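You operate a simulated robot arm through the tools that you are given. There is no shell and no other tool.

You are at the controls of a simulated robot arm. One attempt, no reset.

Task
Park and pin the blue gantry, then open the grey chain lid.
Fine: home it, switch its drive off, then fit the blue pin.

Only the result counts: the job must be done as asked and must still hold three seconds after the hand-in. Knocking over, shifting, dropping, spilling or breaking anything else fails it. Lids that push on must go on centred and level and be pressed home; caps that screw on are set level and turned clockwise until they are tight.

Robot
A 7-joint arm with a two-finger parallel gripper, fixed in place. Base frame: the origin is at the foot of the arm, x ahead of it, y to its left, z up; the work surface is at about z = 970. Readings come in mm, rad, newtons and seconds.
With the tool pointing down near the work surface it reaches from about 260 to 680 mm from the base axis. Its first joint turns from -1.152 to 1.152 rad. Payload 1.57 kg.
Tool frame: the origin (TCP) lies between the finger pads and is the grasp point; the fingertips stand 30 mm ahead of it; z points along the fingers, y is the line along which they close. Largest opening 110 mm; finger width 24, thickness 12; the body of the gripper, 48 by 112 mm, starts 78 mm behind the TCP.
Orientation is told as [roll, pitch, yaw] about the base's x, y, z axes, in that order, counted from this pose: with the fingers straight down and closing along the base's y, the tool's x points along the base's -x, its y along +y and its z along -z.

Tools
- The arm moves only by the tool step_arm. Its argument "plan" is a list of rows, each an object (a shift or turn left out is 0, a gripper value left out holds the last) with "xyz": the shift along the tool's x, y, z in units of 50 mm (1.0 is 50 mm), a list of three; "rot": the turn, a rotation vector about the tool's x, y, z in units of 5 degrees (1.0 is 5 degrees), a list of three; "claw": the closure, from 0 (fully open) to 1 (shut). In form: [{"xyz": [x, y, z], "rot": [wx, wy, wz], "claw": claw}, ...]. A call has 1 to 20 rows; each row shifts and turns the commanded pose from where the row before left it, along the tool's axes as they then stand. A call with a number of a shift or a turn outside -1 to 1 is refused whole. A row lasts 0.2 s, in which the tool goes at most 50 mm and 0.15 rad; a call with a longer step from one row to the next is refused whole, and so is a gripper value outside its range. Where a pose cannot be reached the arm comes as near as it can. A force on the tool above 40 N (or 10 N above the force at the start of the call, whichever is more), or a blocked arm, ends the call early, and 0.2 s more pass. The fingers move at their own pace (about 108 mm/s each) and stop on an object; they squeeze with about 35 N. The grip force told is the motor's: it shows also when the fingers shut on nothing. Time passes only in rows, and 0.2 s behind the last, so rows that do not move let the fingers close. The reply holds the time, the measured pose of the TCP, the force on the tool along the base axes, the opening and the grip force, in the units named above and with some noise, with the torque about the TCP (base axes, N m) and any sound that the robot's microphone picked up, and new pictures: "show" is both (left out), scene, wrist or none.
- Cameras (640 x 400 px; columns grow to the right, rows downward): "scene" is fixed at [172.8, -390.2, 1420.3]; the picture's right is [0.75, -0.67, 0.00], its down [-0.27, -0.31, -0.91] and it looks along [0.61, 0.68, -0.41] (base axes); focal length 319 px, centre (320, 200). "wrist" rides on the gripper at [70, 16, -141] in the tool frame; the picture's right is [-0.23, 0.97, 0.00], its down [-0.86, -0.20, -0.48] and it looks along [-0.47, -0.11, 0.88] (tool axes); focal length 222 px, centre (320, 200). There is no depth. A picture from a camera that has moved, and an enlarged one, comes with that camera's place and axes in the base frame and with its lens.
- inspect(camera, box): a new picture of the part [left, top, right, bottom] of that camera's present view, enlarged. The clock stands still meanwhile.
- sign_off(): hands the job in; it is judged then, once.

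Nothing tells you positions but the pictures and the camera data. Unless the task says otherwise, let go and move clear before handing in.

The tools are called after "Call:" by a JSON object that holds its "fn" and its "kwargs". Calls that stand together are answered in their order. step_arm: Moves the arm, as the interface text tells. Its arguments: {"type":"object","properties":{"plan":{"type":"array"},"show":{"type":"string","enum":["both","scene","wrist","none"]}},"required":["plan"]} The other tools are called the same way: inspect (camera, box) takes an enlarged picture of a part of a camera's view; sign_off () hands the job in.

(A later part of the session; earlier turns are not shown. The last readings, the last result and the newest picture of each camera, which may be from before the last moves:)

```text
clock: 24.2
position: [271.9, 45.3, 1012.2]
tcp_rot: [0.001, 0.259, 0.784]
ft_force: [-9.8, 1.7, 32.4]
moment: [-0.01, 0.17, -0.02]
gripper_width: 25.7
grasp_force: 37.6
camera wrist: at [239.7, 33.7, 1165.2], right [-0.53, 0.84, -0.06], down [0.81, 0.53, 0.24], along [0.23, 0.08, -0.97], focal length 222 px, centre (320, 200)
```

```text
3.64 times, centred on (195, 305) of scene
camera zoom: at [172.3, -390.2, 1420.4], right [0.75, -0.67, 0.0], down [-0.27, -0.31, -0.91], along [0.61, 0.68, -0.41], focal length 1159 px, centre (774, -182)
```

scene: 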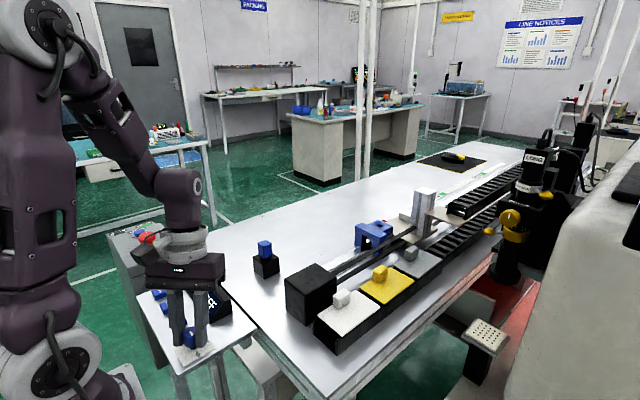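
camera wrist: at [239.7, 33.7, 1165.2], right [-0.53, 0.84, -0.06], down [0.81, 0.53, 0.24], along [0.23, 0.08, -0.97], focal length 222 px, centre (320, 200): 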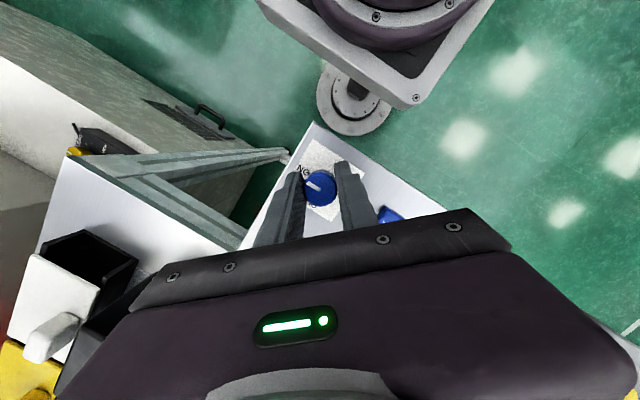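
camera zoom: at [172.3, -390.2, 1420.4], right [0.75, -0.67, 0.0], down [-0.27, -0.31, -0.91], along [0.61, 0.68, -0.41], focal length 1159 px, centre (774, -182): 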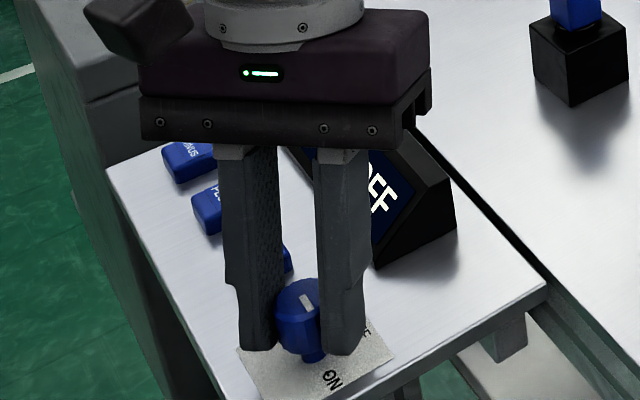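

The knob is turned 90° and the display still ends in "FF". I'll release, lift straight up, and read it in full.

Call:
{"fn": "step_arm", "kwargs": {"plan": [{"claw": 0.5}, {"claw": 0.5}, {"xyz": [0.1294, 0, -0.483]}, {"xyz": [0.2588, 0, -0.9659]}, {"xyz": [0.2588, 0, -0.9659]}, {"xyz": [0, 0, 0]}]}}

Call:
{"fn": "inspect", "kwargs": {"camera": "wrist", "box": [230, 90, 430, 235]}}

Call:
{"fn": "inspect", "kwargs": {"camera": "scene", "box": [140, 250, 250, 360]}}

```text
clock: 25.6
position: [271.3, 45.9, 1136.2]
tcp_rot: [0.002, 0.26, 0.785]
ft_force: [-0.2, 0.4, 0.2]
moment: [0.02, 0.02, -0.02]
gripper_width: 55.0
grasp_force: 0.1
camera wrist: at [239.9, 33.8, 1291.0], right [-0.53, 0.84, -0.06], down [0.81, 0.53, 0.24], along [0.23, 0.08, -0.97], focal length 222 px, centre (320, 200)
```

scene: 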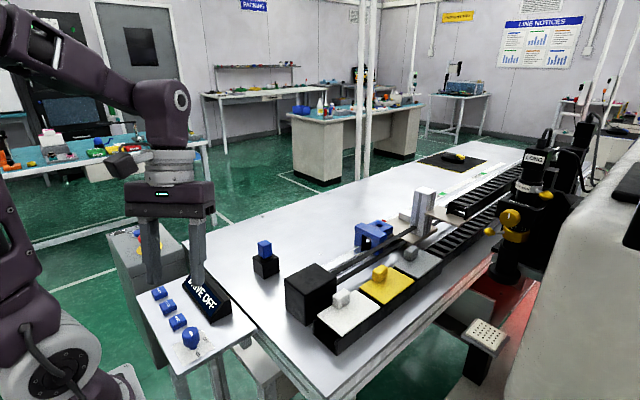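
wrist: 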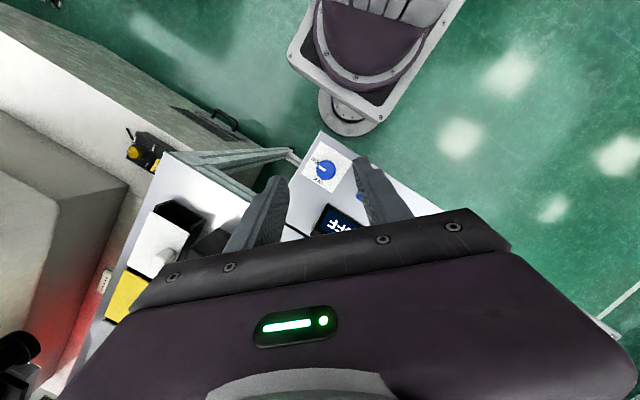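

```text
2.76 times, centred on (330, 162) of wrist
camera zoom: at [239.9, 33.8, 1291.0], right [-0.53, 0.84, -0.06], down [0.81, 0.53, 0.24], along [0.23, 0.08, -0.97], focal length 613 px, centre (292, 303)
```

zoom: 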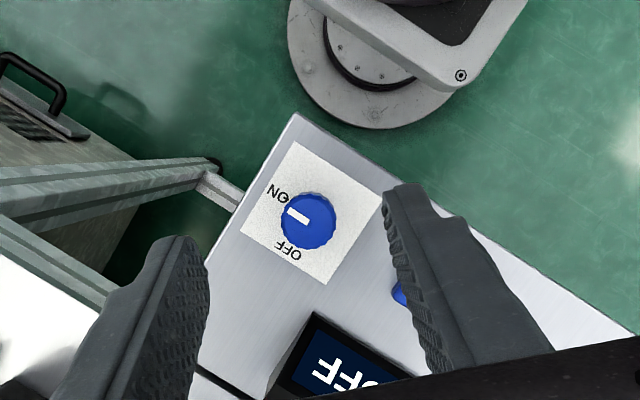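

```text
3.64 times, centred on (195, 305) of scene
camera zoom: at [172.8, -390.2, 1420.3], right [0.75, -0.67, 0.0], down [-0.27, -0.31, -0.91], along [0.61, 0.68, -0.41], focal length 1159 px, centre (774, -182)
```

zoom: 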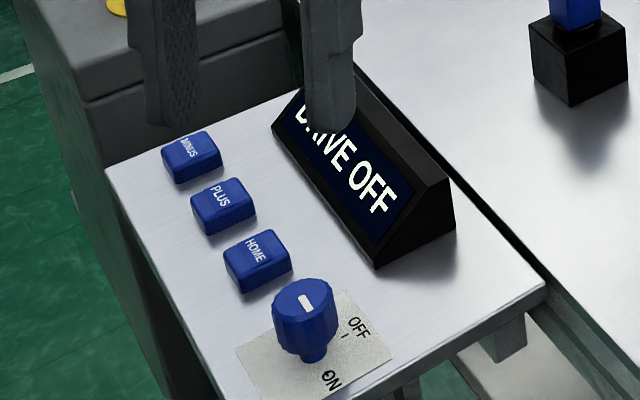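

The display shows "DRIVE OFF" after the 90° turn, and the knob is in its new position. Next is the pin: I'll straighten the tool and move to look at the pin holder near (485, 130).

Call:
{"fn": "step_arm", "kwargs": {"plan": [{"rot": [0, -1, 0]}, {"rot": [0, -1, 0]}, {"rot": [0, -1, 0]}, {"rot": [0, 0, 1]}, {"rot": [0, 0, 1]}, {"rot": [0, 0, 1]}, {"rot": [0, 0, 1]}, {"rot": [0, 0, 1]}, {"rot": [0, 0, 1]}, {"rot": [0, 0, 1]}, {"rot": [0, 0, 1]}, {"rot": [0, 0, 1]}, {"xyz": [-0.674, 0.336, -0.256]}, {"xyz": [-0.674, 0.336, -0.256]}, {"xyz": [-0.674, 0.336, -0.256]}, {"xyz": [-0.674, 0.336, -0.256]}, {"xyz": [-0.674, 0.336, -0.256]}, {"xyz": [0, 0, 0]}]}}

Call:
{"fn": "inspect", "kwargs": {"camera": "wrist", "box": [240, 90, 440, 235]}}

Call:
{"fn": "inspect", "kwargs": {"camera": "scene", "box": [150, 250, 250, 350]}}

Call:
{"fn": "inspect", "kwargs": {"camera": "scene", "box": [240, 230, 290, 290]}}

```text
clock: 29.4
position: [441.9, 130.3, 1199.8]
tcp_rot: [0.001, 0.0, -0.002]
ft_force: [0.3, 0.7, 0.5]
moment: [0.0, 0.0, 0.0]
gripper_width: 55.0
grasp_force: 0.0
camera wrist: at [373.5, 145.3, 1340.7], right [0.23, 0.97, 0.0], down [0.85, -0.2, 0.48], along [0.47, -0.11, -0.88], focal length 222 px, centre (320, 200)
```

scene: 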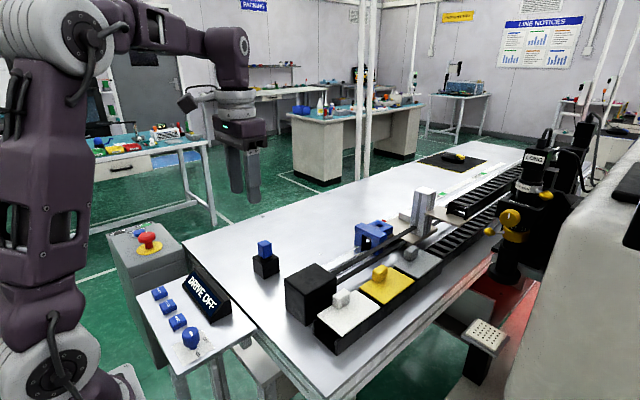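
wrist: 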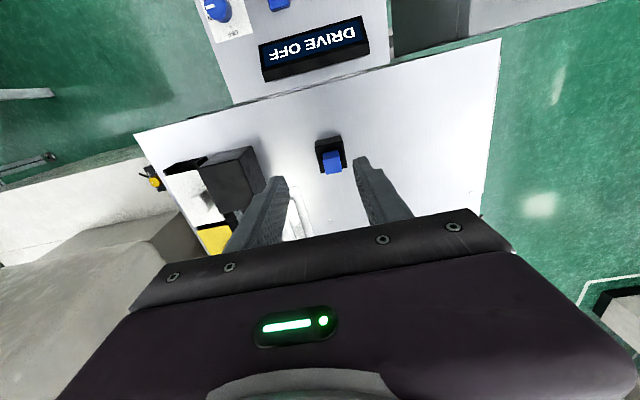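

```text
2.76 times, centred on (340, 162) of wrist
camera zoom: at [373.5, 145.3, 1340.7], right [0.23, 0.97, 0.0], down [0.85, -0.2, 0.48], along [0.47, -0.11, -0.88], focal length 613 px, centre (265, 303)
```

zoom: 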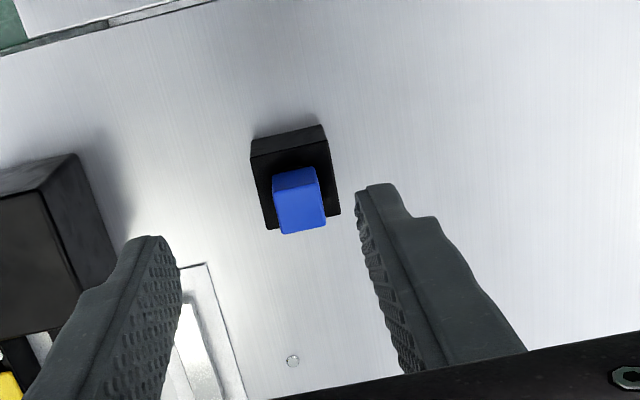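

```text
4.00 times, centred on (200, 300) of scene
camera zoom: at [172.9, -390.2, 1420.3], right [0.75, -0.67, 0.0], down [-0.27, -0.31, -0.91], along [0.61, 0.68, -0.41], focal length 1274 px, centre (800, -200)
```

zoom: 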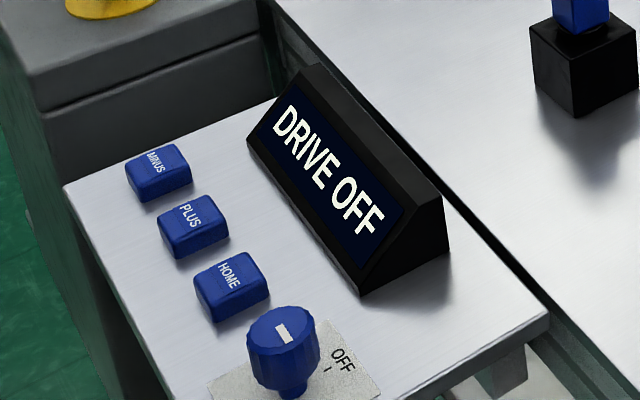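

```text
6.67 times, centred on (265, 260) of scene
camera zoom: at [172.9, -390.2, 1420.3], right [0.75, -0.67, 0.0], down [-0.27, -0.31, -0.91], along [0.61, 0.68, -0.41], focal length 2124 px, centre (687, -200)
```

zoom: 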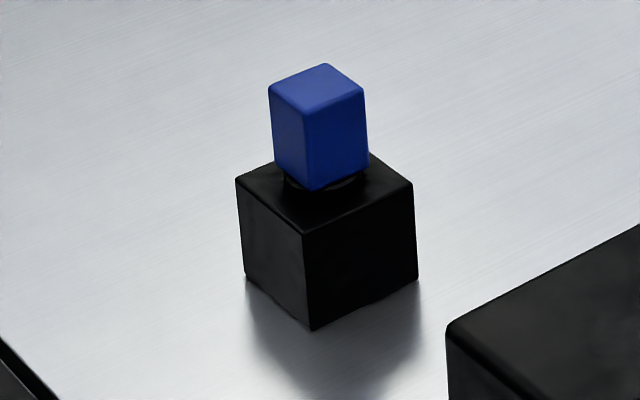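

The drive-off state holds. The pin head top triangulates to (481.5, 138, 1047), about 22 mm square and 30 mm tall. Before grasping it, I'll look at the clevis hole and the grey lid from closer.

Call:
{"fn": "step_arm", "kwargs": {"plan": [{"xyz": [-0.512, -0.4, -0.2]}, {"xyz": [-0.512, -0.4, -0.2]}, {"xyz": [-0.512, -0.4, -0.2]}, {"xyz": [-0.512, -0.4, -0.2]}, {"xyz": [-0.512, -0.4, -0.2], "claw": 0}, {"xyz": [0, 0, 0]}, {"xyz": [0, 0, 0]}]}}

Call:
{"fn": "inspect", "kwargs": {"camera": "wrist", "box": [160, 120, 440, 280]}}

```text
clock: 31.0
position: [560.7, 32.8, 1245.5]
tcp_rot: [0.002, 0.0, -0.001]
ft_force: [-0.1, 0.7, 0.3]
moment: [-0.01, -0.02, 0.01]
gripper_width: 110.0
grasp_force: 0.1
out of reach, approached as far as the arm can: row 5
camera wrist: at [492.6, 48.0, 1386.8], right [0.23, 0.97, 0.0], down [0.86, -0.2, 0.48], along [0.47, -0.11, -0.88], focal length 222 px, centre (320, 200)
```

scene: 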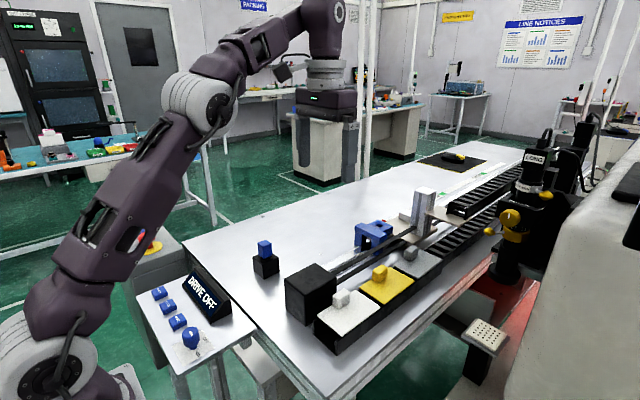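
wrist: 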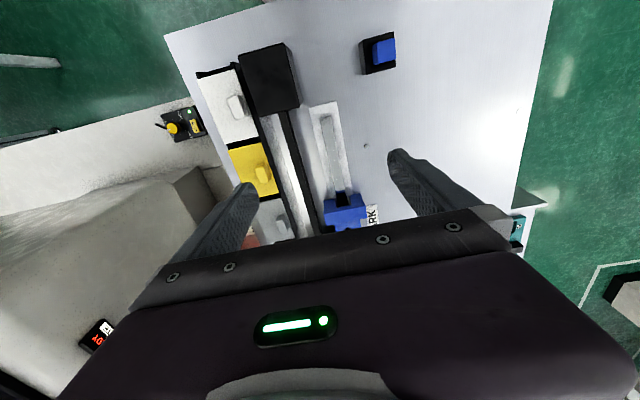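

```text
2.29 times, centred on (300, 200) of wrist
camera zoom: at [492.6, 48.0, 1386.8], right [0.23, 0.97, 0.0], down [0.86, -0.2, 0.48], along [0.47, -0.11, -0.88], focal length 508 px, centre (366, 200)
```

zoom: 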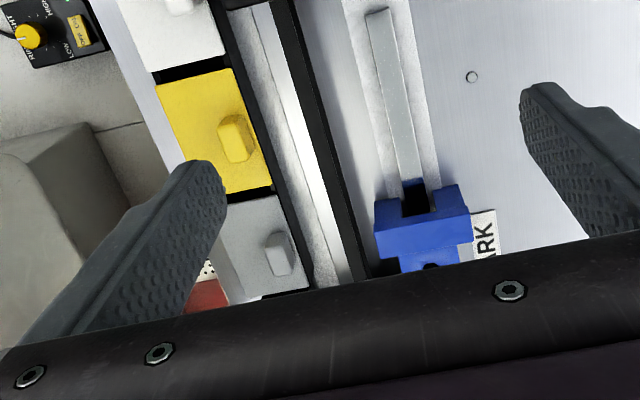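

The clevis hole is at roughly (765, 43, ~1025) and the grey lid knob at about (718, −79, 1033), both past the vertical-tool reach. I'll tilt the tool about 40° forward to extend reach, then check that it can get there and look closer.

Call:
{"fn": "step_arm", "kwargs": {"plan": [{"rot": [0, -1, 0]}, {"rot": [0, -1, 0]}, {"rot": [0, -1, 0]}, {"rot": [0, -1, 0]}, {"rot": [0, -1, 0]}, {"rot": [0, -1, 0]}, {"rot": [0, -1, 0]}, {"rot": [0, -1, 0]}, {"xyz": [-0.231, 0.035, 0.814]}, {"xyz": [-0.231, 0.035, 0.814]}, {"xyz": [-0.231, 0.035, 0.814]}, {"xyz": [-0.231, 0.035, 0.814]}, {"xyz": [0, 0, 0]}]}}

Call:
{"fn": "inspect", "kwargs": {"camera": "wrist", "box": [220, 100, 420, 225]}}

```text
clock: 33.8
position: [699.4, 44.6, 1150.4]
tcp_rot: [0.003, -0.697, -0.002]
ft_force: [-0.3, -0.2, -0.3]
moment: [-0.01, 0.02, -0.03]
gripper_width: 109.7
grasp_force: 0.0
camera wrist: at [556.5, 58.7, 1213.3], right [0.18, 0.97, 0.15], down [0.35, -0.2, 0.92], along [0.92, -0.11, -0.37], focal length 222 px, centre (320, 200)
```

scene: 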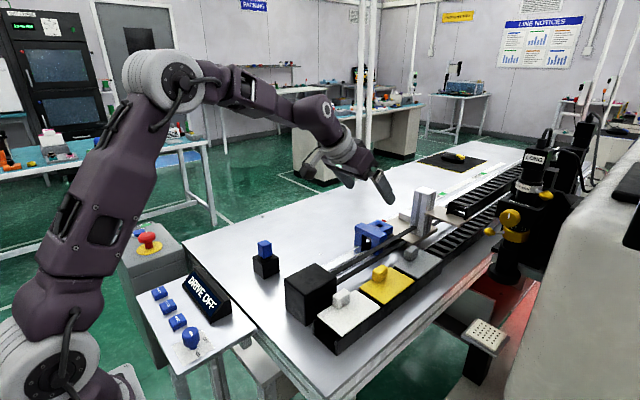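
wrist: 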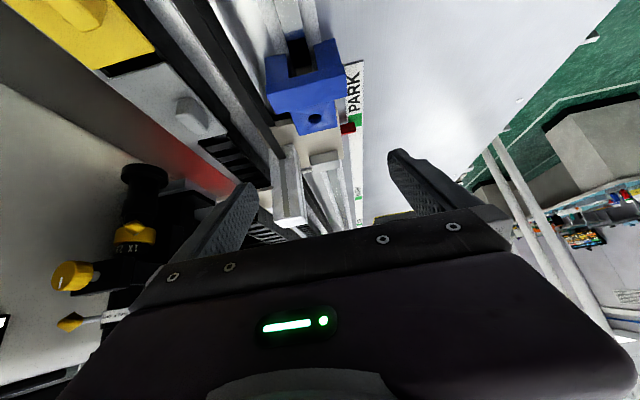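

```text
3.20 times, centred on (320, 162) of wrist
camera zoom: at [556.5, 58.7, 1213.3], right [0.18, 0.97, 0.15], down [0.35, -0.2, 0.92], along [0.92, -0.11, -0.37], focal length 711 px, centre (320, 320)
```

zoom: 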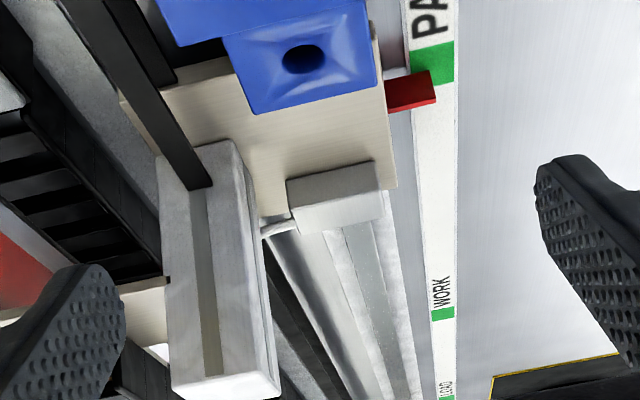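

The red flag sits on the green PARK mark, so the gantry is parked. The hole triangulates to (766, 43, 1025) with a funnel-shaped rim. I'll test that this tilt can reach the hover pose over the hole.

Call:
{"fn": "step_arm", "kwargs": {"plan": [{"xyz": [-0.154, -0.016, 0.651], "claw": 0.5}, {"xyz": [-0.154, -0.016, 0.651]}, {"xyz": [0, 0, 0]}]}}

Call:
{"fn": "inspect", "kwargs": {"camera": "wrist", "box": [220, 60, 420, 225]}}

```text
clock: 34.6
position: [754.8, 39.8, 1111.0]
tcp_rot: [0.002, -0.699, -0.002]
ft_force: [0.4, 0.0, 0.1]
moment: [-0.01, -0.01, -0.06]
gripper_width: 54.9
grasp_force: 0.1
camera wrist: at [611.6, 55.7, 1174.4], right [0.17, 0.97, 0.15], down [0.35, -0.2, 0.92], along [0.92, -0.11, -0.37], focal length 222 px, centre (320, 200)
```

scene: 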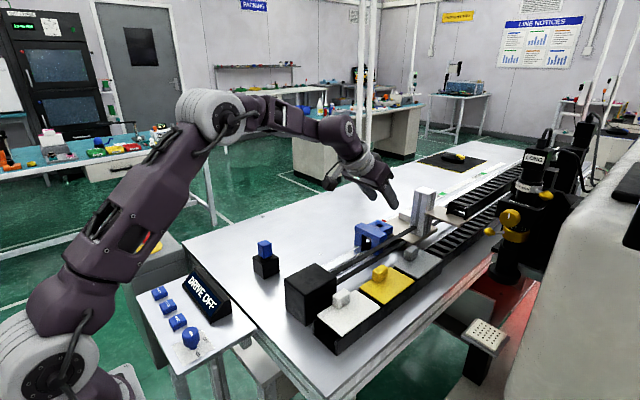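
wrist: 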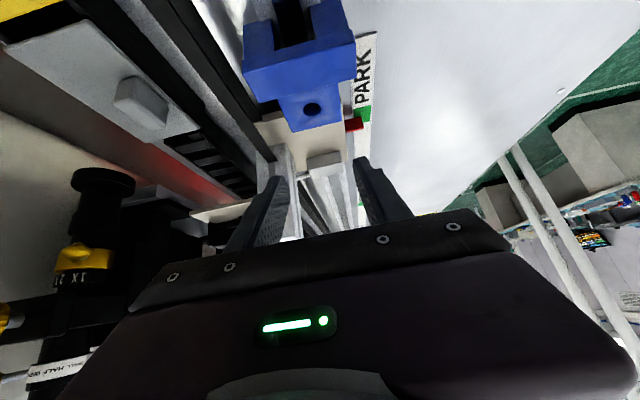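

```text
2.42 times, centred on (320, 142) of wrist
camera zoom: at [611.6, 55.7, 1174.4], right [0.17, 0.97, 0.15], down [0.35, -0.2, 0.92], along [0.92, -0.11, -0.37], focal length 538 px, centre (320, 339)
```

zoom: 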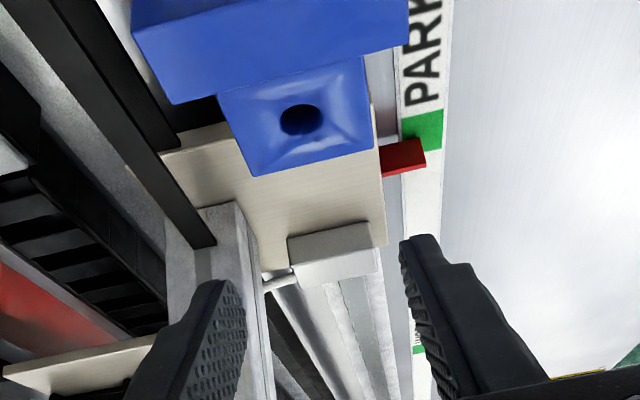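

The hover pose is reachable. Now I'll move to above the pin with the same 40° tilt, so the pin stays vertical when carried over.

Call:
{"fn": "step_arm", "kwargs": {"plan": [{"xyz": [0.518, 0.246, -0.497]}, {"xyz": [0.518, 0.246, -0.497]}, {"xyz": [0.518, 0.246, -0.497]}, {"xyz": [0.518, 0.246, -0.497]}, {"xyz": [0.518, 0.246, -0.497]}, {"xyz": [0.518, 0.246, -0.497]}, {"xyz": [0.518, 0.246, -0.497]}, {"xyz": [0.518, 0.246, -0.497]}, {"xyz": [0, 0, 0]}, {"xyz": [0, 0, 0]}]}}

Call:
{"fn": "inspect", "kwargs": {"camera": "wrist", "box": [220, 60, 420, 225]}}

```text
clock: 36.8
position: [474.2, 133.6, 1132.5]
tcp_rot: [0.002, -0.698, -0.002]
ft_force: [0.2, 0.2, 0.3]
moment: [0.03, 0.01, -0.03]
gripper_width: 55.0
grasp_force: 0.1
out of reach, approached as far as the arm can: row 6
camera wrist: at [332.1, 148.0, 1194.7], right [0.18, 0.97, 0.15], down [0.35, -0.2, 0.92], along [0.92, -0.11, -0.37], focal length 222 px, centre (320, 200)
```

scene: 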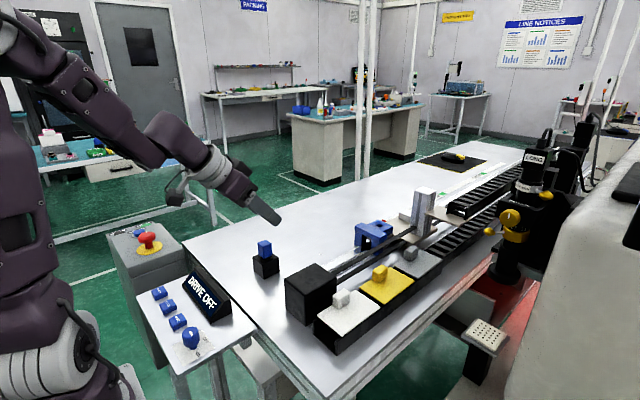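
wrist: 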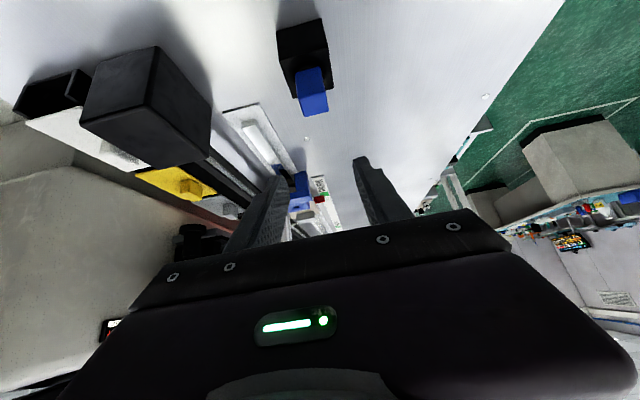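

```text
2.42 times, centred on (320, 142) of wrist
camera zoom: at [332.1, 148.0, 1194.7], right [0.18, 0.97, 0.15], down [0.35, -0.2, 0.92], along [0.92, -0.11, -0.37], focal length 538 px, centre (320, 339)
```

zoom: 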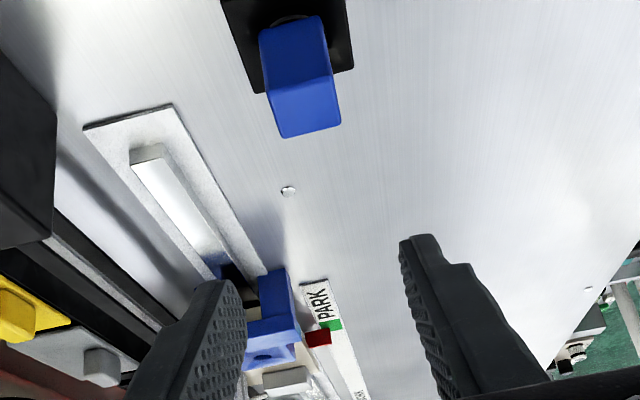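

The pin head top is at about (480, 138.5, 1047). I'll descend towards the grasp pose, checking partway.

Call:
{"fn": "step_arm", "kwargs": {"plan": [{"xyz": [0.43, 0.049, 0.39]}, {"xyz": [0.43, 0.049, 0.39]}, {"xyz": [0, 0, 0]}, {"xyz": [0, 0, 0]}]}}

Call:
{"fn": "inspect", "kwargs": {"camera": "wrist", "box": [220, 100, 420, 225]}}

Call:
{"fn": "inspect", "kwargs": {"camera": "scene", "box": [220, 200, 310, 290]}}

```text
clock: 37.8
position: [468.4, 138.2, 1074.4]
tcp_rot: [0.002, -0.699, -0.002]
ft_force: [-0.1, -0.1, -0.5]
moment: [0.0, -0.01, 0.01]
gripper_width: 54.8
grasp_force: 0.1
camera wrist: at [325.4, 153.5, 1137.8], right [0.18, 0.97, 0.15], down [0.35, -0.2, 0.92], along [0.92, -0.11, -0.37], focal length 222 px, centre (320, 200)
```

scene: 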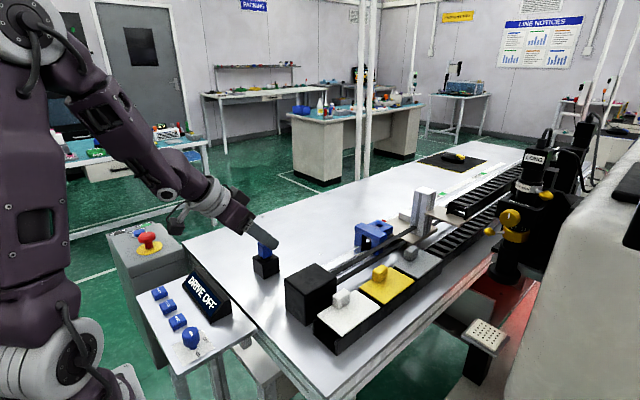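
wrist: 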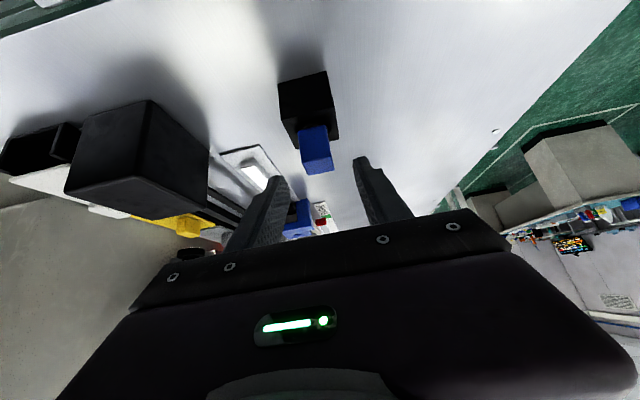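

```text
3.20 times, centred on (320, 162) of wrist
camera zoom: at [325.4, 153.5, 1137.8], right [0.18, 0.97, 0.15], down [0.35, -0.2, 0.92], along [0.92, -0.11, -0.37], focal length 711 px, centre (320, 320)
```

zoom: 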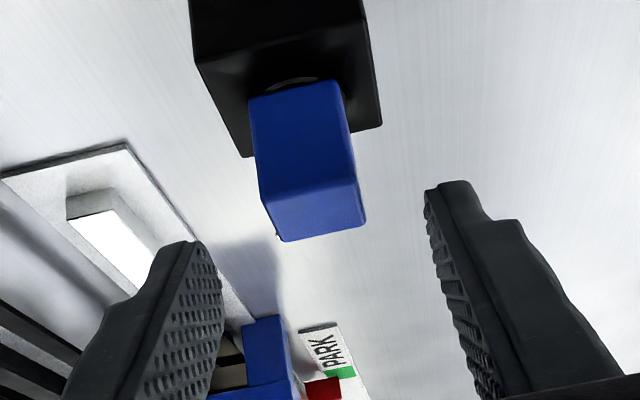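

```text
4.44 times, centred on (265, 245) of scene
camera zoom: at [172.8, -390.2, 1420.3], right [0.75, -0.67, 0.0], down [-0.27, -0.31, -0.91], along [0.61, 0.68, -0.41], focal length 1416 px, centre (564, 0)
```

zoom: 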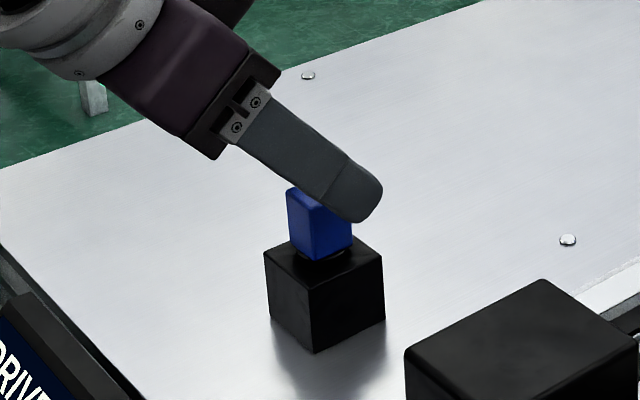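

Alignment looks good. I'll make the final descent, then close on the head.

Call:
{"fn": "step_arm", "kwargs": {"plan": [{"xyz": [0.153, 0.003, 0.138]}, {"xyz": [0.153, 0.003, 0.138]}, {"xyz": [0, 0, 0]}], "show": "wrist"}}

Call:
{"fn": "inspect", "kwargs": {"camera": "scene", "box": [220, 200, 310, 290]}}

Call:
{"fn": "inspect", "kwargs": {"camera": "wrist", "box": [220, 100, 420, 225]}}

```text
clock: 38.6
position: [465.3, 139.0, 1053.7]
tcp_rot: [0.001, -0.699, -0.002]
ft_force: [0.0, -0.2, 0.5]
moment: [-0.02, 0.0, 0.01]
gripper_width: 55.1
grasp_force: 0.0
camera wrist: at [322.3, 154.1, 1117.1], right [0.18, 0.97, 0.15], down [0.35, -0.2, 0.92], along [0.92, -0.11, -0.37], focal length 222 px, centre (320, 200)
```

wrist: 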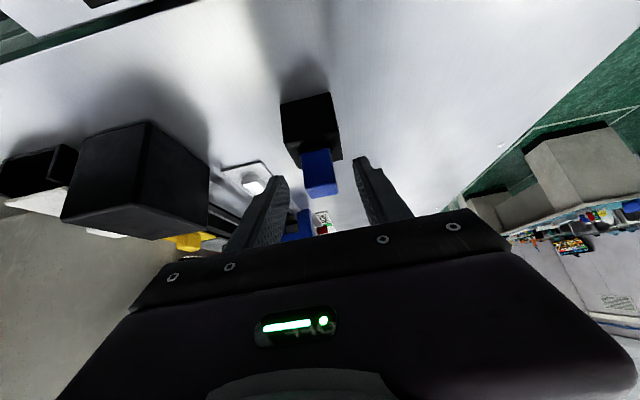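

```text
4.44 times, centred on (265, 245) of scene
camera zoom: at [172.8, -390.2, 1420.3], right [0.75, -0.67, 0.0], down [-0.27, -0.31, -0.91], along [0.61, 0.68, -0.41], focal length 1416 px, centre (564, 0)
```

zoom: 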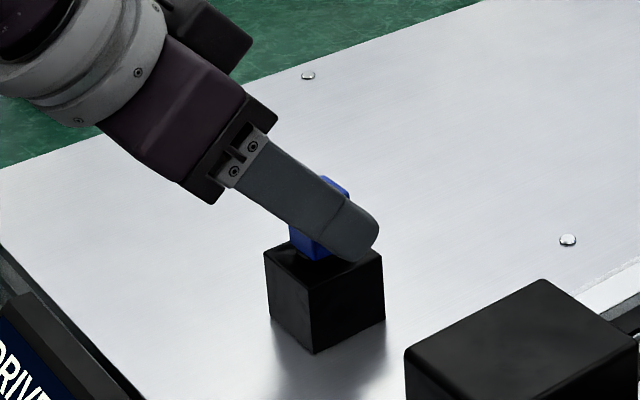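

```text
3.20 times, centred on (320, 162) of wrist
camera zoom: at [322.3, 154.1, 1117.1], right [0.18, 0.97, 0.15], down [0.35, -0.2, 0.92], along [0.92, -0.11, -0.37], focal length 711 px, centre (320, 320)
```

zoom: 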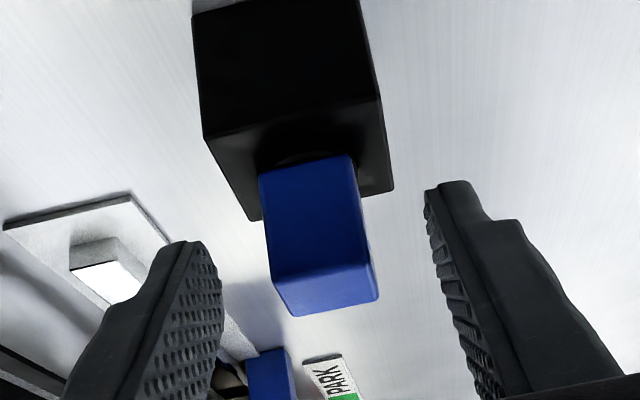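

The head is centred between the fingers. I'll close on it and check the grip before lifting.

Call:
{"fn": "step_arm", "kwargs": {"plan": [{"claw": 1}, {"claw": 1}, {"claw": 1}], "show": "none"}}

Call:
{"fn": "inspect", "kwargs": {"camera": "wrist", "box": [220, 100, 420, 225]}}

```text
clock: 39.4
position: [464.3, 138.6, 1054.7]
tcp_rot: [0.0, -0.698, -0.001]
ft_force: [1.4, 0.4, 2.1]
moment: [0.0, -0.01, -0.02]
gripper_width: 26.4
grasp_force: 35.1
```

```text
3.20 times, centred on (320, 162) of wrist
camera zoom: at [322.3, 154.1, 1117.3], right [0.18, 0.97, 0.15], down [0.35, -0.2, 0.92], along [0.92, -0.11, -0.37], focal length 711 px, centre (320, 320)
```

zoom: 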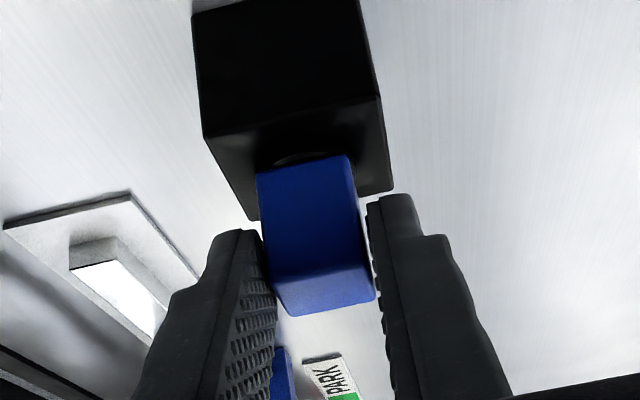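

Gripped at 26.4 mm. I'll lift straight up along base z.

Call:
{"fn": "step_arm", "kwargs": {"plan": [{"xyz": [-0.129, 0, -0.153]}, {"xyz": [-0.257, 0, -0.306]}, {"xyz": [-0.386, 0, -0.46]}, {"xyz": [-0.386, 0, -0.46]}, {"xyz": [-0.386, 0, -0.46]}, {"xyz": [0, 0, 0]}]}}

Call:
{"fn": "inspect", "kwargs": {"camera": "scene", "box": [210, 180, 310, 290]}}

Call:
{"fn": "inspect", "kwargs": {"camera": "wrist", "box": [220, 80, 420, 225]}}

```text
clock: 40.8
position: [464.6, 140.2, 1173.7]
tcp_rot: [0.002, -0.699, -0.003]
ft_force: [0.1, 0.5, -0.9]
moment: [-0.04, 0.02, 0.02]
gripper_width: 26.7
grasp_force: 34.7
camera wrist: at [322.3, 154.7, 1237.5], right [0.17, 0.97, 0.15], down [0.35, -0.2, 0.92], along [0.92, -0.11, -0.37], focal length 222 px, centre (320, 200)
```

scene: 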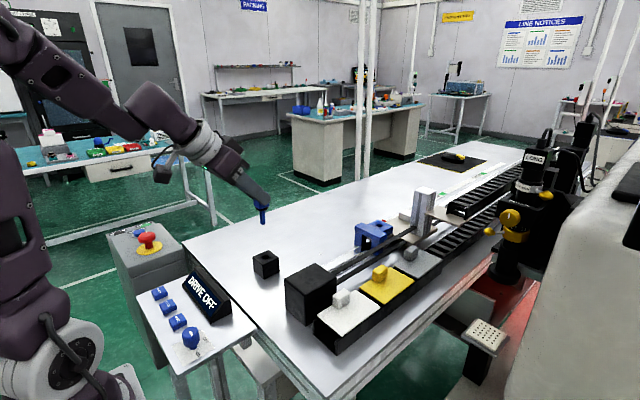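
wrist: 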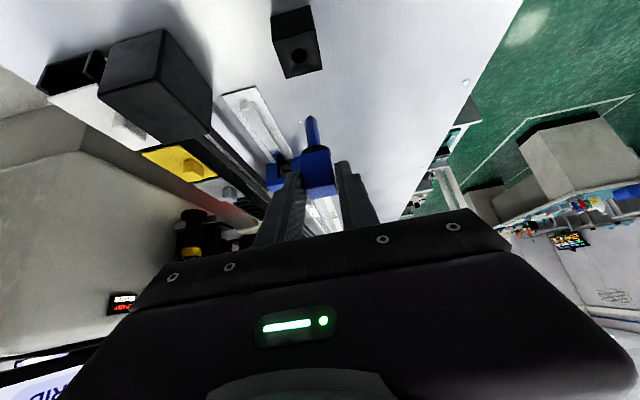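

```text
3.64 times, centred on (260, 235) of scene
camera zoom: at [172.9, -390.2, 1420.3], right [0.75, -0.67, 0.0], down [-0.27, -0.31, -0.91], along [0.61, 0.68, -0.41], focal length 1159 px, centre (538, 73)
```

zoom: 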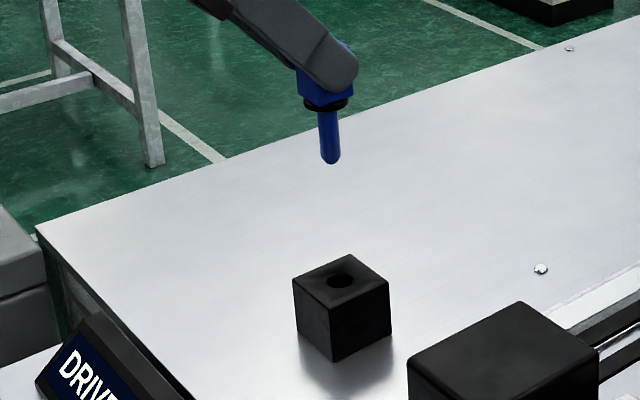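

```text
2.76 times, centred on (320, 152) of wrist
camera zoom: at [322.3, 154.7, 1237.5], right [0.17, 0.97, 0.15], down [0.35, -0.2, 0.92], along [0.92, -0.11, -0.37], focal length 613 px, centre (320, 331)
```

zoom: 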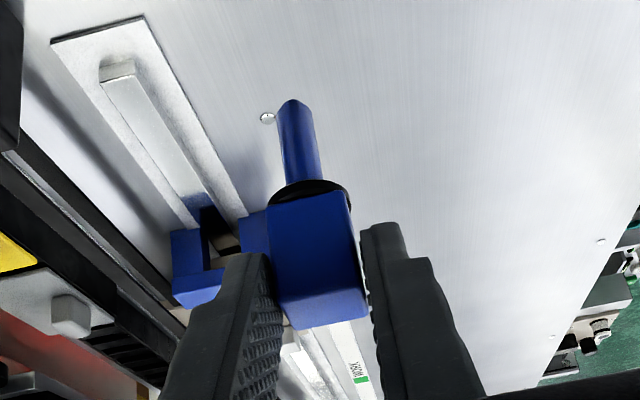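

The pin is out cleanly: a collar under the head and a shaft of about 36 mm. The tip is about 15 mm ahead of and 80 mm below the TCP. I'll carry it over the clevis hole, keeping the tip well above everything.

Call:
{"fn": "step_arm", "kwargs": {"plan": [{"xyz": [-0.4, -0.192, 0.411]}, {"xyz": [-0.4, -0.192, 0.411]}, {"xyz": [-0.4, -0.192, 0.411]}, {"xyz": [-0.4, -0.192, 0.411]}, {"xyz": [-0.4, -0.192, 0.411]}, {"xyz": [-0.4, -0.192, 0.411]}, {"xyz": [-0.4, -0.192, 0.411]}, {"xyz": [-0.4, -0.192, 0.411]}, {"xyz": [-0.4, -0.192, 0.411]}, {"xyz": [-0.4, -0.192, 0.411]}, {"xyz": [0, 0, 0]}, {"xyz": [0, 0, 0]}]}}

Call:
{"fn": "inspect", "kwargs": {"camera": "scene", "box": [320, 170, 440, 260]}}

Call:
{"fn": "inspect", "kwargs": {"camera": "wrist", "box": [220, 80, 420, 225]}}

```text
clock: 43.4
position: [750.2, 41.7, 1146.3]
tcp_rot: [0.003, -0.7, -0.003]
ft_force: [0.2, 0.1, -1.5]
moment: [0.02, 0.04, 0.03]
gripper_width: 26.5
grasp_force: 34.7
camera wrist: at [607.1, 57.5, 1209.9], right [0.17, 0.97, 0.15], down [0.35, -0.2, 0.92], along [0.92, -0.11, -0.37], focal length 222 px, centre (320, 200)
```

scene: 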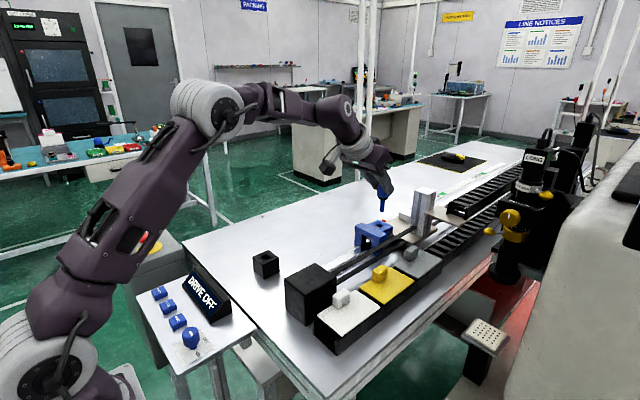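
wrist: 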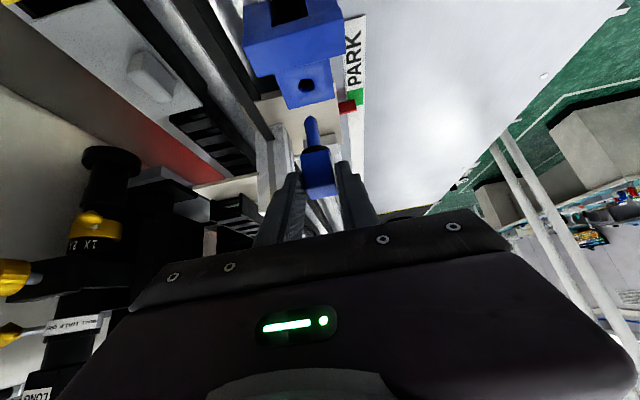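

```text
4.44 times, centred on (380, 215) of scene
camera zoom: at [172.9, -390.2, 1420.3], right [0.75, -0.67, 0.0], down [-0.27, -0.31, -0.91], along [0.61, 0.68, -0.41], focal length 1416 px, centre (53, 133)
```

zoom: 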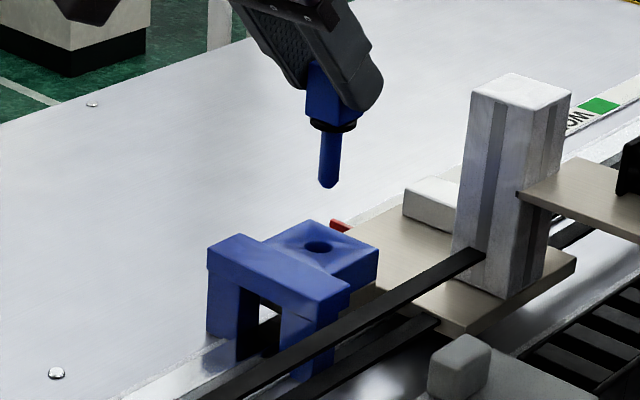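

```text
2.76 times, centred on (320, 152) of wrist
camera zoom: at [607.1, 57.5, 1209.9], right [0.17, 0.97, 0.15], down [0.35, -0.2, 0.92], along [0.92, -0.11, -0.37], focal length 613 px, centre (320, 331)
```

zoom: 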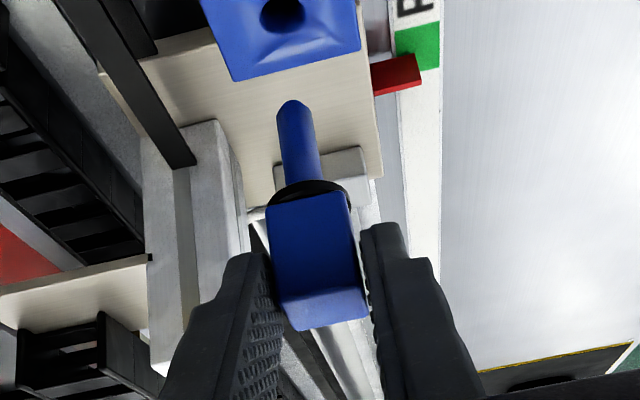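

The pin tip is at about (765, 41.5, 1065) and the hole is offset by about (−1.3, +1.9) from it. I'll correct for that, lower until the tip is just above the funnel, and re-check.

Call:
{"fn": "step_arm", "kwargs": {"plan": [{"xyz": [0.127, 0.013, 0.137]}, {"xyz": [0.127, 0.013, 0.137]}, {"xyz": [0.127, 0.013, 0.137]}, {"xyz": [0, 0, 0]}, {"xyz": [0, 0, 0]}]}}

Call:
{"fn": "inspect", "kwargs": {"camera": "scene", "box": [340, 190, 410, 250]}}

Call:
{"fn": "inspect", "kwargs": {"camera": "wrist", "box": [260, 70, 380, 180]}}

```text
clock: 44.6
position: [749.4, 46.0, 1117.4]
tcp_rot: [0.003, -0.699, -0.002]
ft_force: [-0.1, 0.2, -0.4]
moment: [0.0, -0.01, -0.01]
gripper_width: 26.3
grasp_force: 34.8
camera wrist: at [605.8, 60.7, 1180.9], right [0.18, 0.97, 0.15], down [0.35, -0.2, 0.92], along [0.92, -0.11, -0.37], focal length 222 px, centre (320, 200)
```

scene: 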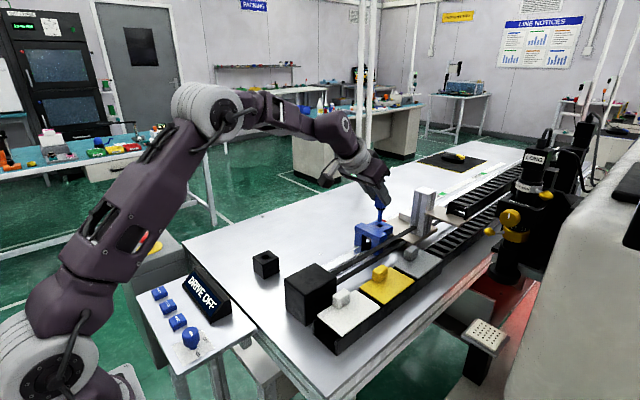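
wrist: 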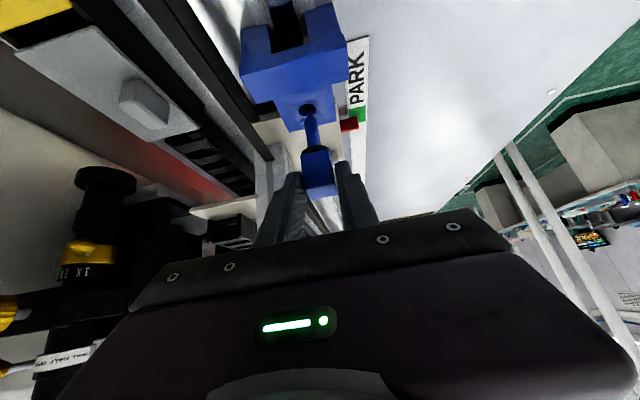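

```text
6.67 times, centred on (375, 220) of scene
camera zoom: at [172.9, -390.2, 1420.3], right [0.75, -0.67, 0.0], down [-0.27, -0.31, -0.91], along [0.61, 0.68, -0.41], focal length 2124 px, centre (-47, 67)
```

zoom: 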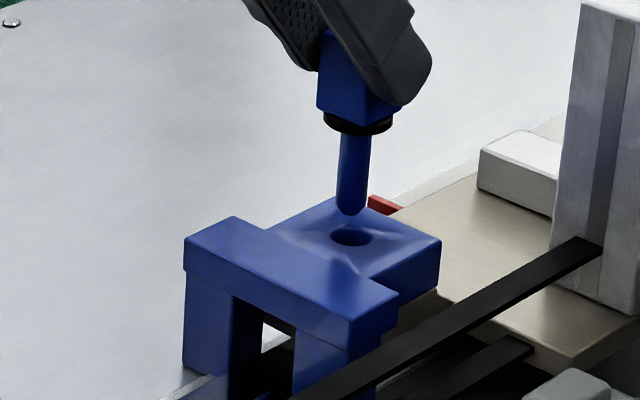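

```text
3.64 times, centred on (320, 125) of wrist
camera zoom: at [605.8, 60.7, 1180.9], right [0.18, 0.97, 0.15], down [0.35, -0.2, 0.92], along [0.92, -0.11, -0.37], focal length 808 px, centre (320, 473)
```

zoom: 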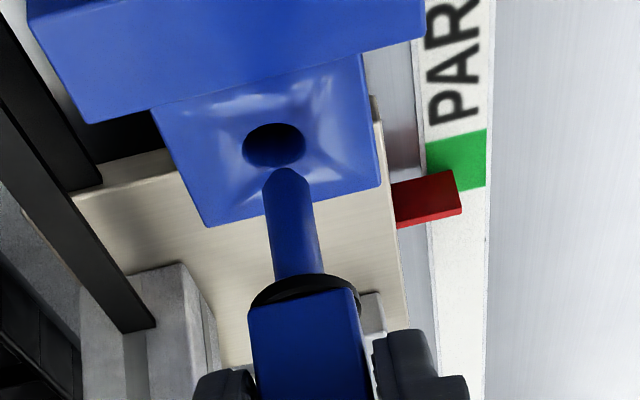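

The tip is just above the funnel but about 2.4 mm too far in +y. I'll correct, ease down a few mm, and re-check.

Call:
{"fn": "step_arm", "kwargs": {"plan": [{"xyz": [0.03, -0.044, 0.03]}, {"xyz": [0.03, 0, 0.027]}, {"xyz": [0, 0, 0]}, {"xyz": [0, 0, 0]}], "show": "none"}}

Call:
{"fn": "inspect", "kwargs": {"camera": "scene", "box": [340, 190, 410, 250]}}

Call:
{"fn": "inspect", "kwargs": {"camera": "wrist", "box": [260, 70, 380, 180]}}

```text
clock: 45.6
position: [748.2, 43.3, 1113.3]
tcp_rot: [0.002, -0.698, -0.002]
ft_force: [-0.5, 0.9, -0.5]
moment: [0.02, 0.01, 0.02]
gripper_width: 26.3
grasp_force: 34.9
```

```text
6.67 times, centred on (375, 220) of scene
camera zoom: at [172.9, -390.2, 1420.3], right [0.75, -0.67, 0.0], down [-0.27, -0.31, -0.91], along [0.61, 0.68, -0.41], focal length 2124 px, centre (-47, 67)
```

zoom: 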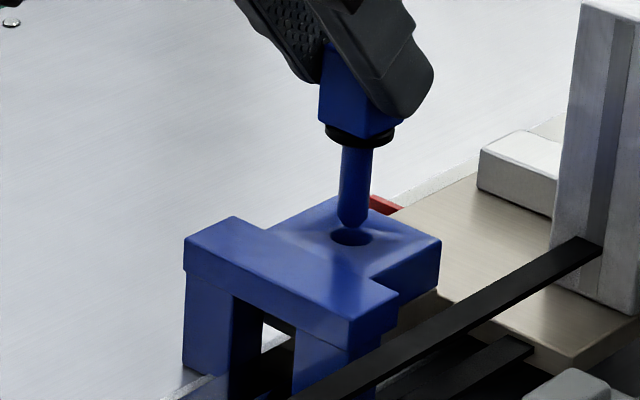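

```text
3.64 times, centred on (320, 125) of wrist
camera zoom: at [605.1, 59.0, 1176.5], right [0.18, 0.97, 0.15], down [0.35, -0.2, 0.92], along [0.92, -0.11, -0.37], focal length 808 px, centre (320, 473)
```

zoom: 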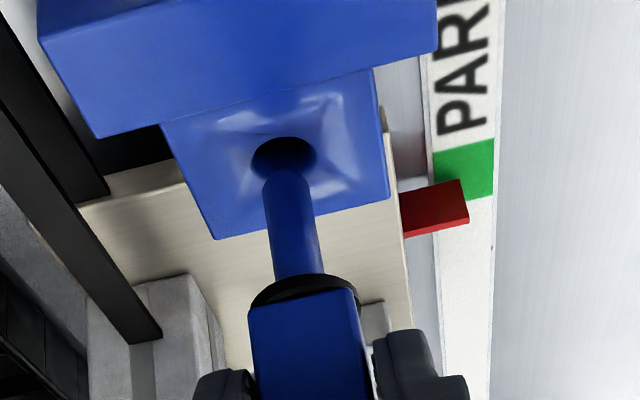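

The tip is now at the funnel and within about 1 mm of the axis. I'll lower it slowly and watch the force.

Call:
{"fn": "step_arm", "kwargs": {"plan": [{"xyz": [0.031, 0, 0.052]}, {"xyz": [0.0386, 0, 0.046]}, {"xyz": [0.0386, 0, 0.046]}, {"xyz": [0.0386, 0, 0.046]}], "show": "none"}}

Call:
{"fn": "inspect", "kwargs": {"camera": "scene", "box": [340, 190, 410, 250]}}

Call:
{"fn": "inspect", "kwargs": {"camera": "wrist", "box": [260, 70, 380, 180]}}

```text
clock: 46.6
position: [748.9, 43.2, 1101.9]
tcp_rot: [0.002, -0.699, -0.002]
ft_force: [-1.0, 0.7, -0.3]
moment: [0.03, 0.03, 0.02]
gripper_width: 26.4
grasp_force: 35.2
```

```text
6.67 times, centred on (375, 220) of scene
camera zoom: at [172.9, -390.2, 1420.3], right [0.75, -0.67, 0.0], down [-0.27, -0.31, -0.91], along [0.61, 0.68, -0.41], focal length 2124 px, centre (-47, 67)
```

zoom: 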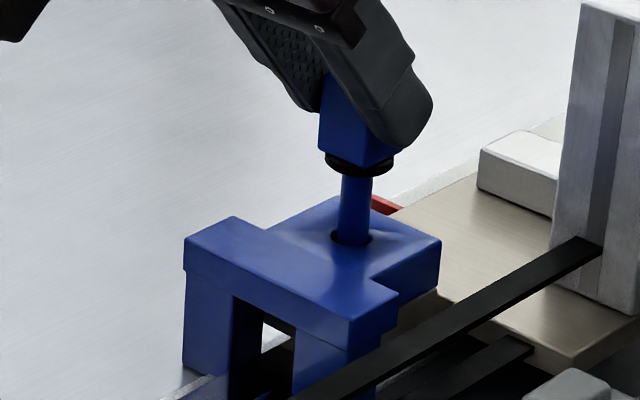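

```text
3.64 times, centred on (320, 125) of wrist
camera zoom: at [605.4, 58.2, 1164.6], right [0.17, 0.97, 0.15], down [0.35, -0.2, 0.92], along [0.92, -0.11, -0.37], focal length 808 px, centre (320, 473)
```

zoom: 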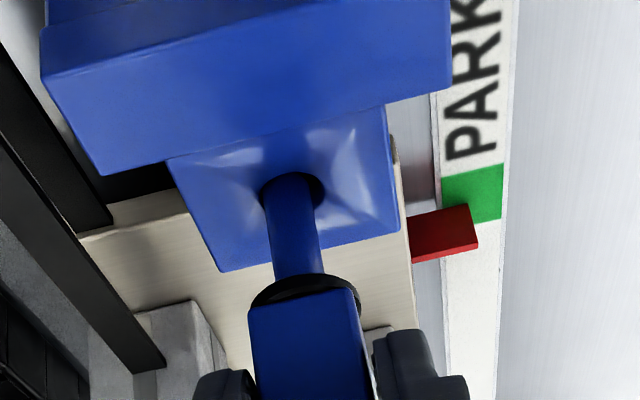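

The pin has entered the hole with almost no force. I'll continue down.

Call:
{"fn": "step_arm", "kwargs": {"plan": [{"xyz": [0.0386, 0.004, 0.046]}, {"xyz": [0.0386, 0.004, 0.046]}, {"xyz": [0.0386, 0, 0.046]}, {"xyz": [0.0386, 0, 0.046]}, {"xyz": [0.0386, 0, 0.046]}], "show": "none"}}

Call:
{"fn": "inspect", "kwargs": {"camera": "scene", "box": [340, 190, 410, 250]}}

Call:
{"fn": "inspect", "kwargs": {"camera": "wrist", "box": [260, 70, 380, 180]}}

```text
clock: 47.8
position: [750.1, 43.9, 1086.8]
tcp_rot: [0.0, -0.698, -0.003]
ft_force: [0.2, 0.0, 0.4]
moment: [0.03, 0.0, -0.02]
gripper_width: 26.6
grasp_force: 35.0
```

```text
6.67 times, centred on (375, 220) of scene
camera zoom: at [172.9, -390.2, 1420.3], right [0.75, -0.67, 0.0], down [-0.27, -0.31, -0.91], along [0.61, 0.68, -0.41], focal length 2124 px, centre (-47, 67)
```

zoom: 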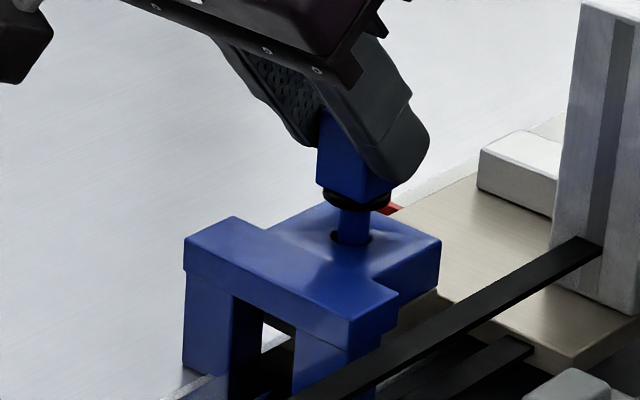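

```text
3.64 times, centred on (320, 125) of wrist
camera zoom: at [605.6, 58.1, 1150.1], right [0.17, 0.97, 0.15], down [0.35, -0.2, 0.92], along [0.92, -0.11, -0.37], focal length 808 px, centre (320, 473)
```

zoom: 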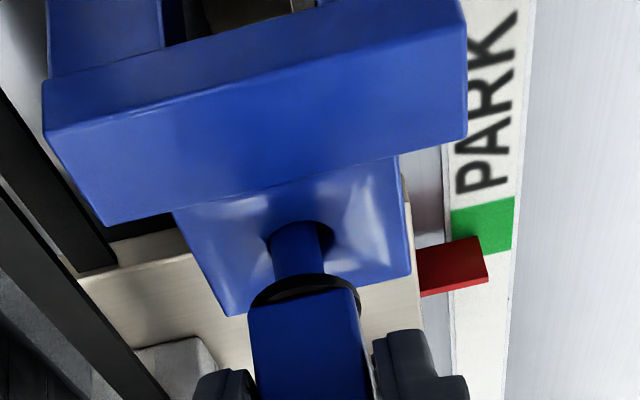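

Call:
{"fn": "step_arm", "kwargs": {"plan": [{"xyz": [0.0386, 0, 0.046]}, {"xyz": [0.0386, 0, 0.046]}, {"xyz": [0.0386, 0, 0.046]}], "show": "none"}}

Call:
{"fn": "inspect", "kwargs": {"camera": "scene", "box": [340, 190, 410, 250]}}

Call:
{"fn": "inspect", "kwargs": {"camera": "wrist", "box": [260, 70, 380, 180]}}

```text
clock: 48.6
position: [749.3, 42.4, 1077.4]
tcp_rot: [0.003, -0.698, 0.0]
ft_force: [0.3, -0.3, -0.5]
moment: [-0.02, -0.04, 0.01]
gripper_width: 26.4
grasp_force: 34.9
```

```text
6.67 times, centred on (375, 220) of scene
camera zoom: at [172.9, -390.2, 1420.3], right [0.75, -0.67, 0.0], down [-0.27, -0.31, -0.91], along [0.61, 0.68, -0.41], focal length 2124 px, centre (-47, 67)
```

zoom: 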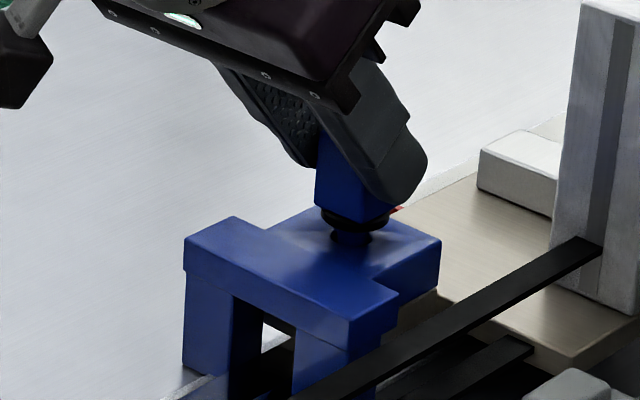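

```text
3.64 times, centred on (320, 125) of wrist
camera zoom: at [606.0, 58.5, 1140.9], right [0.17, 0.97, 0.15], down [0.35, -0.2, 0.92], along [0.92, -0.11, -0.37], focal length 808 px, centre (320, 473)
```

zoom: 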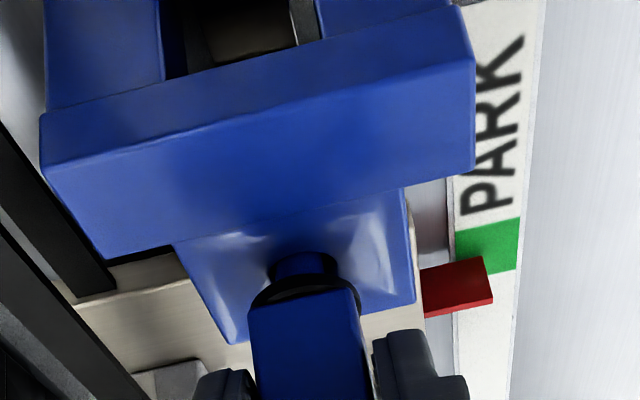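

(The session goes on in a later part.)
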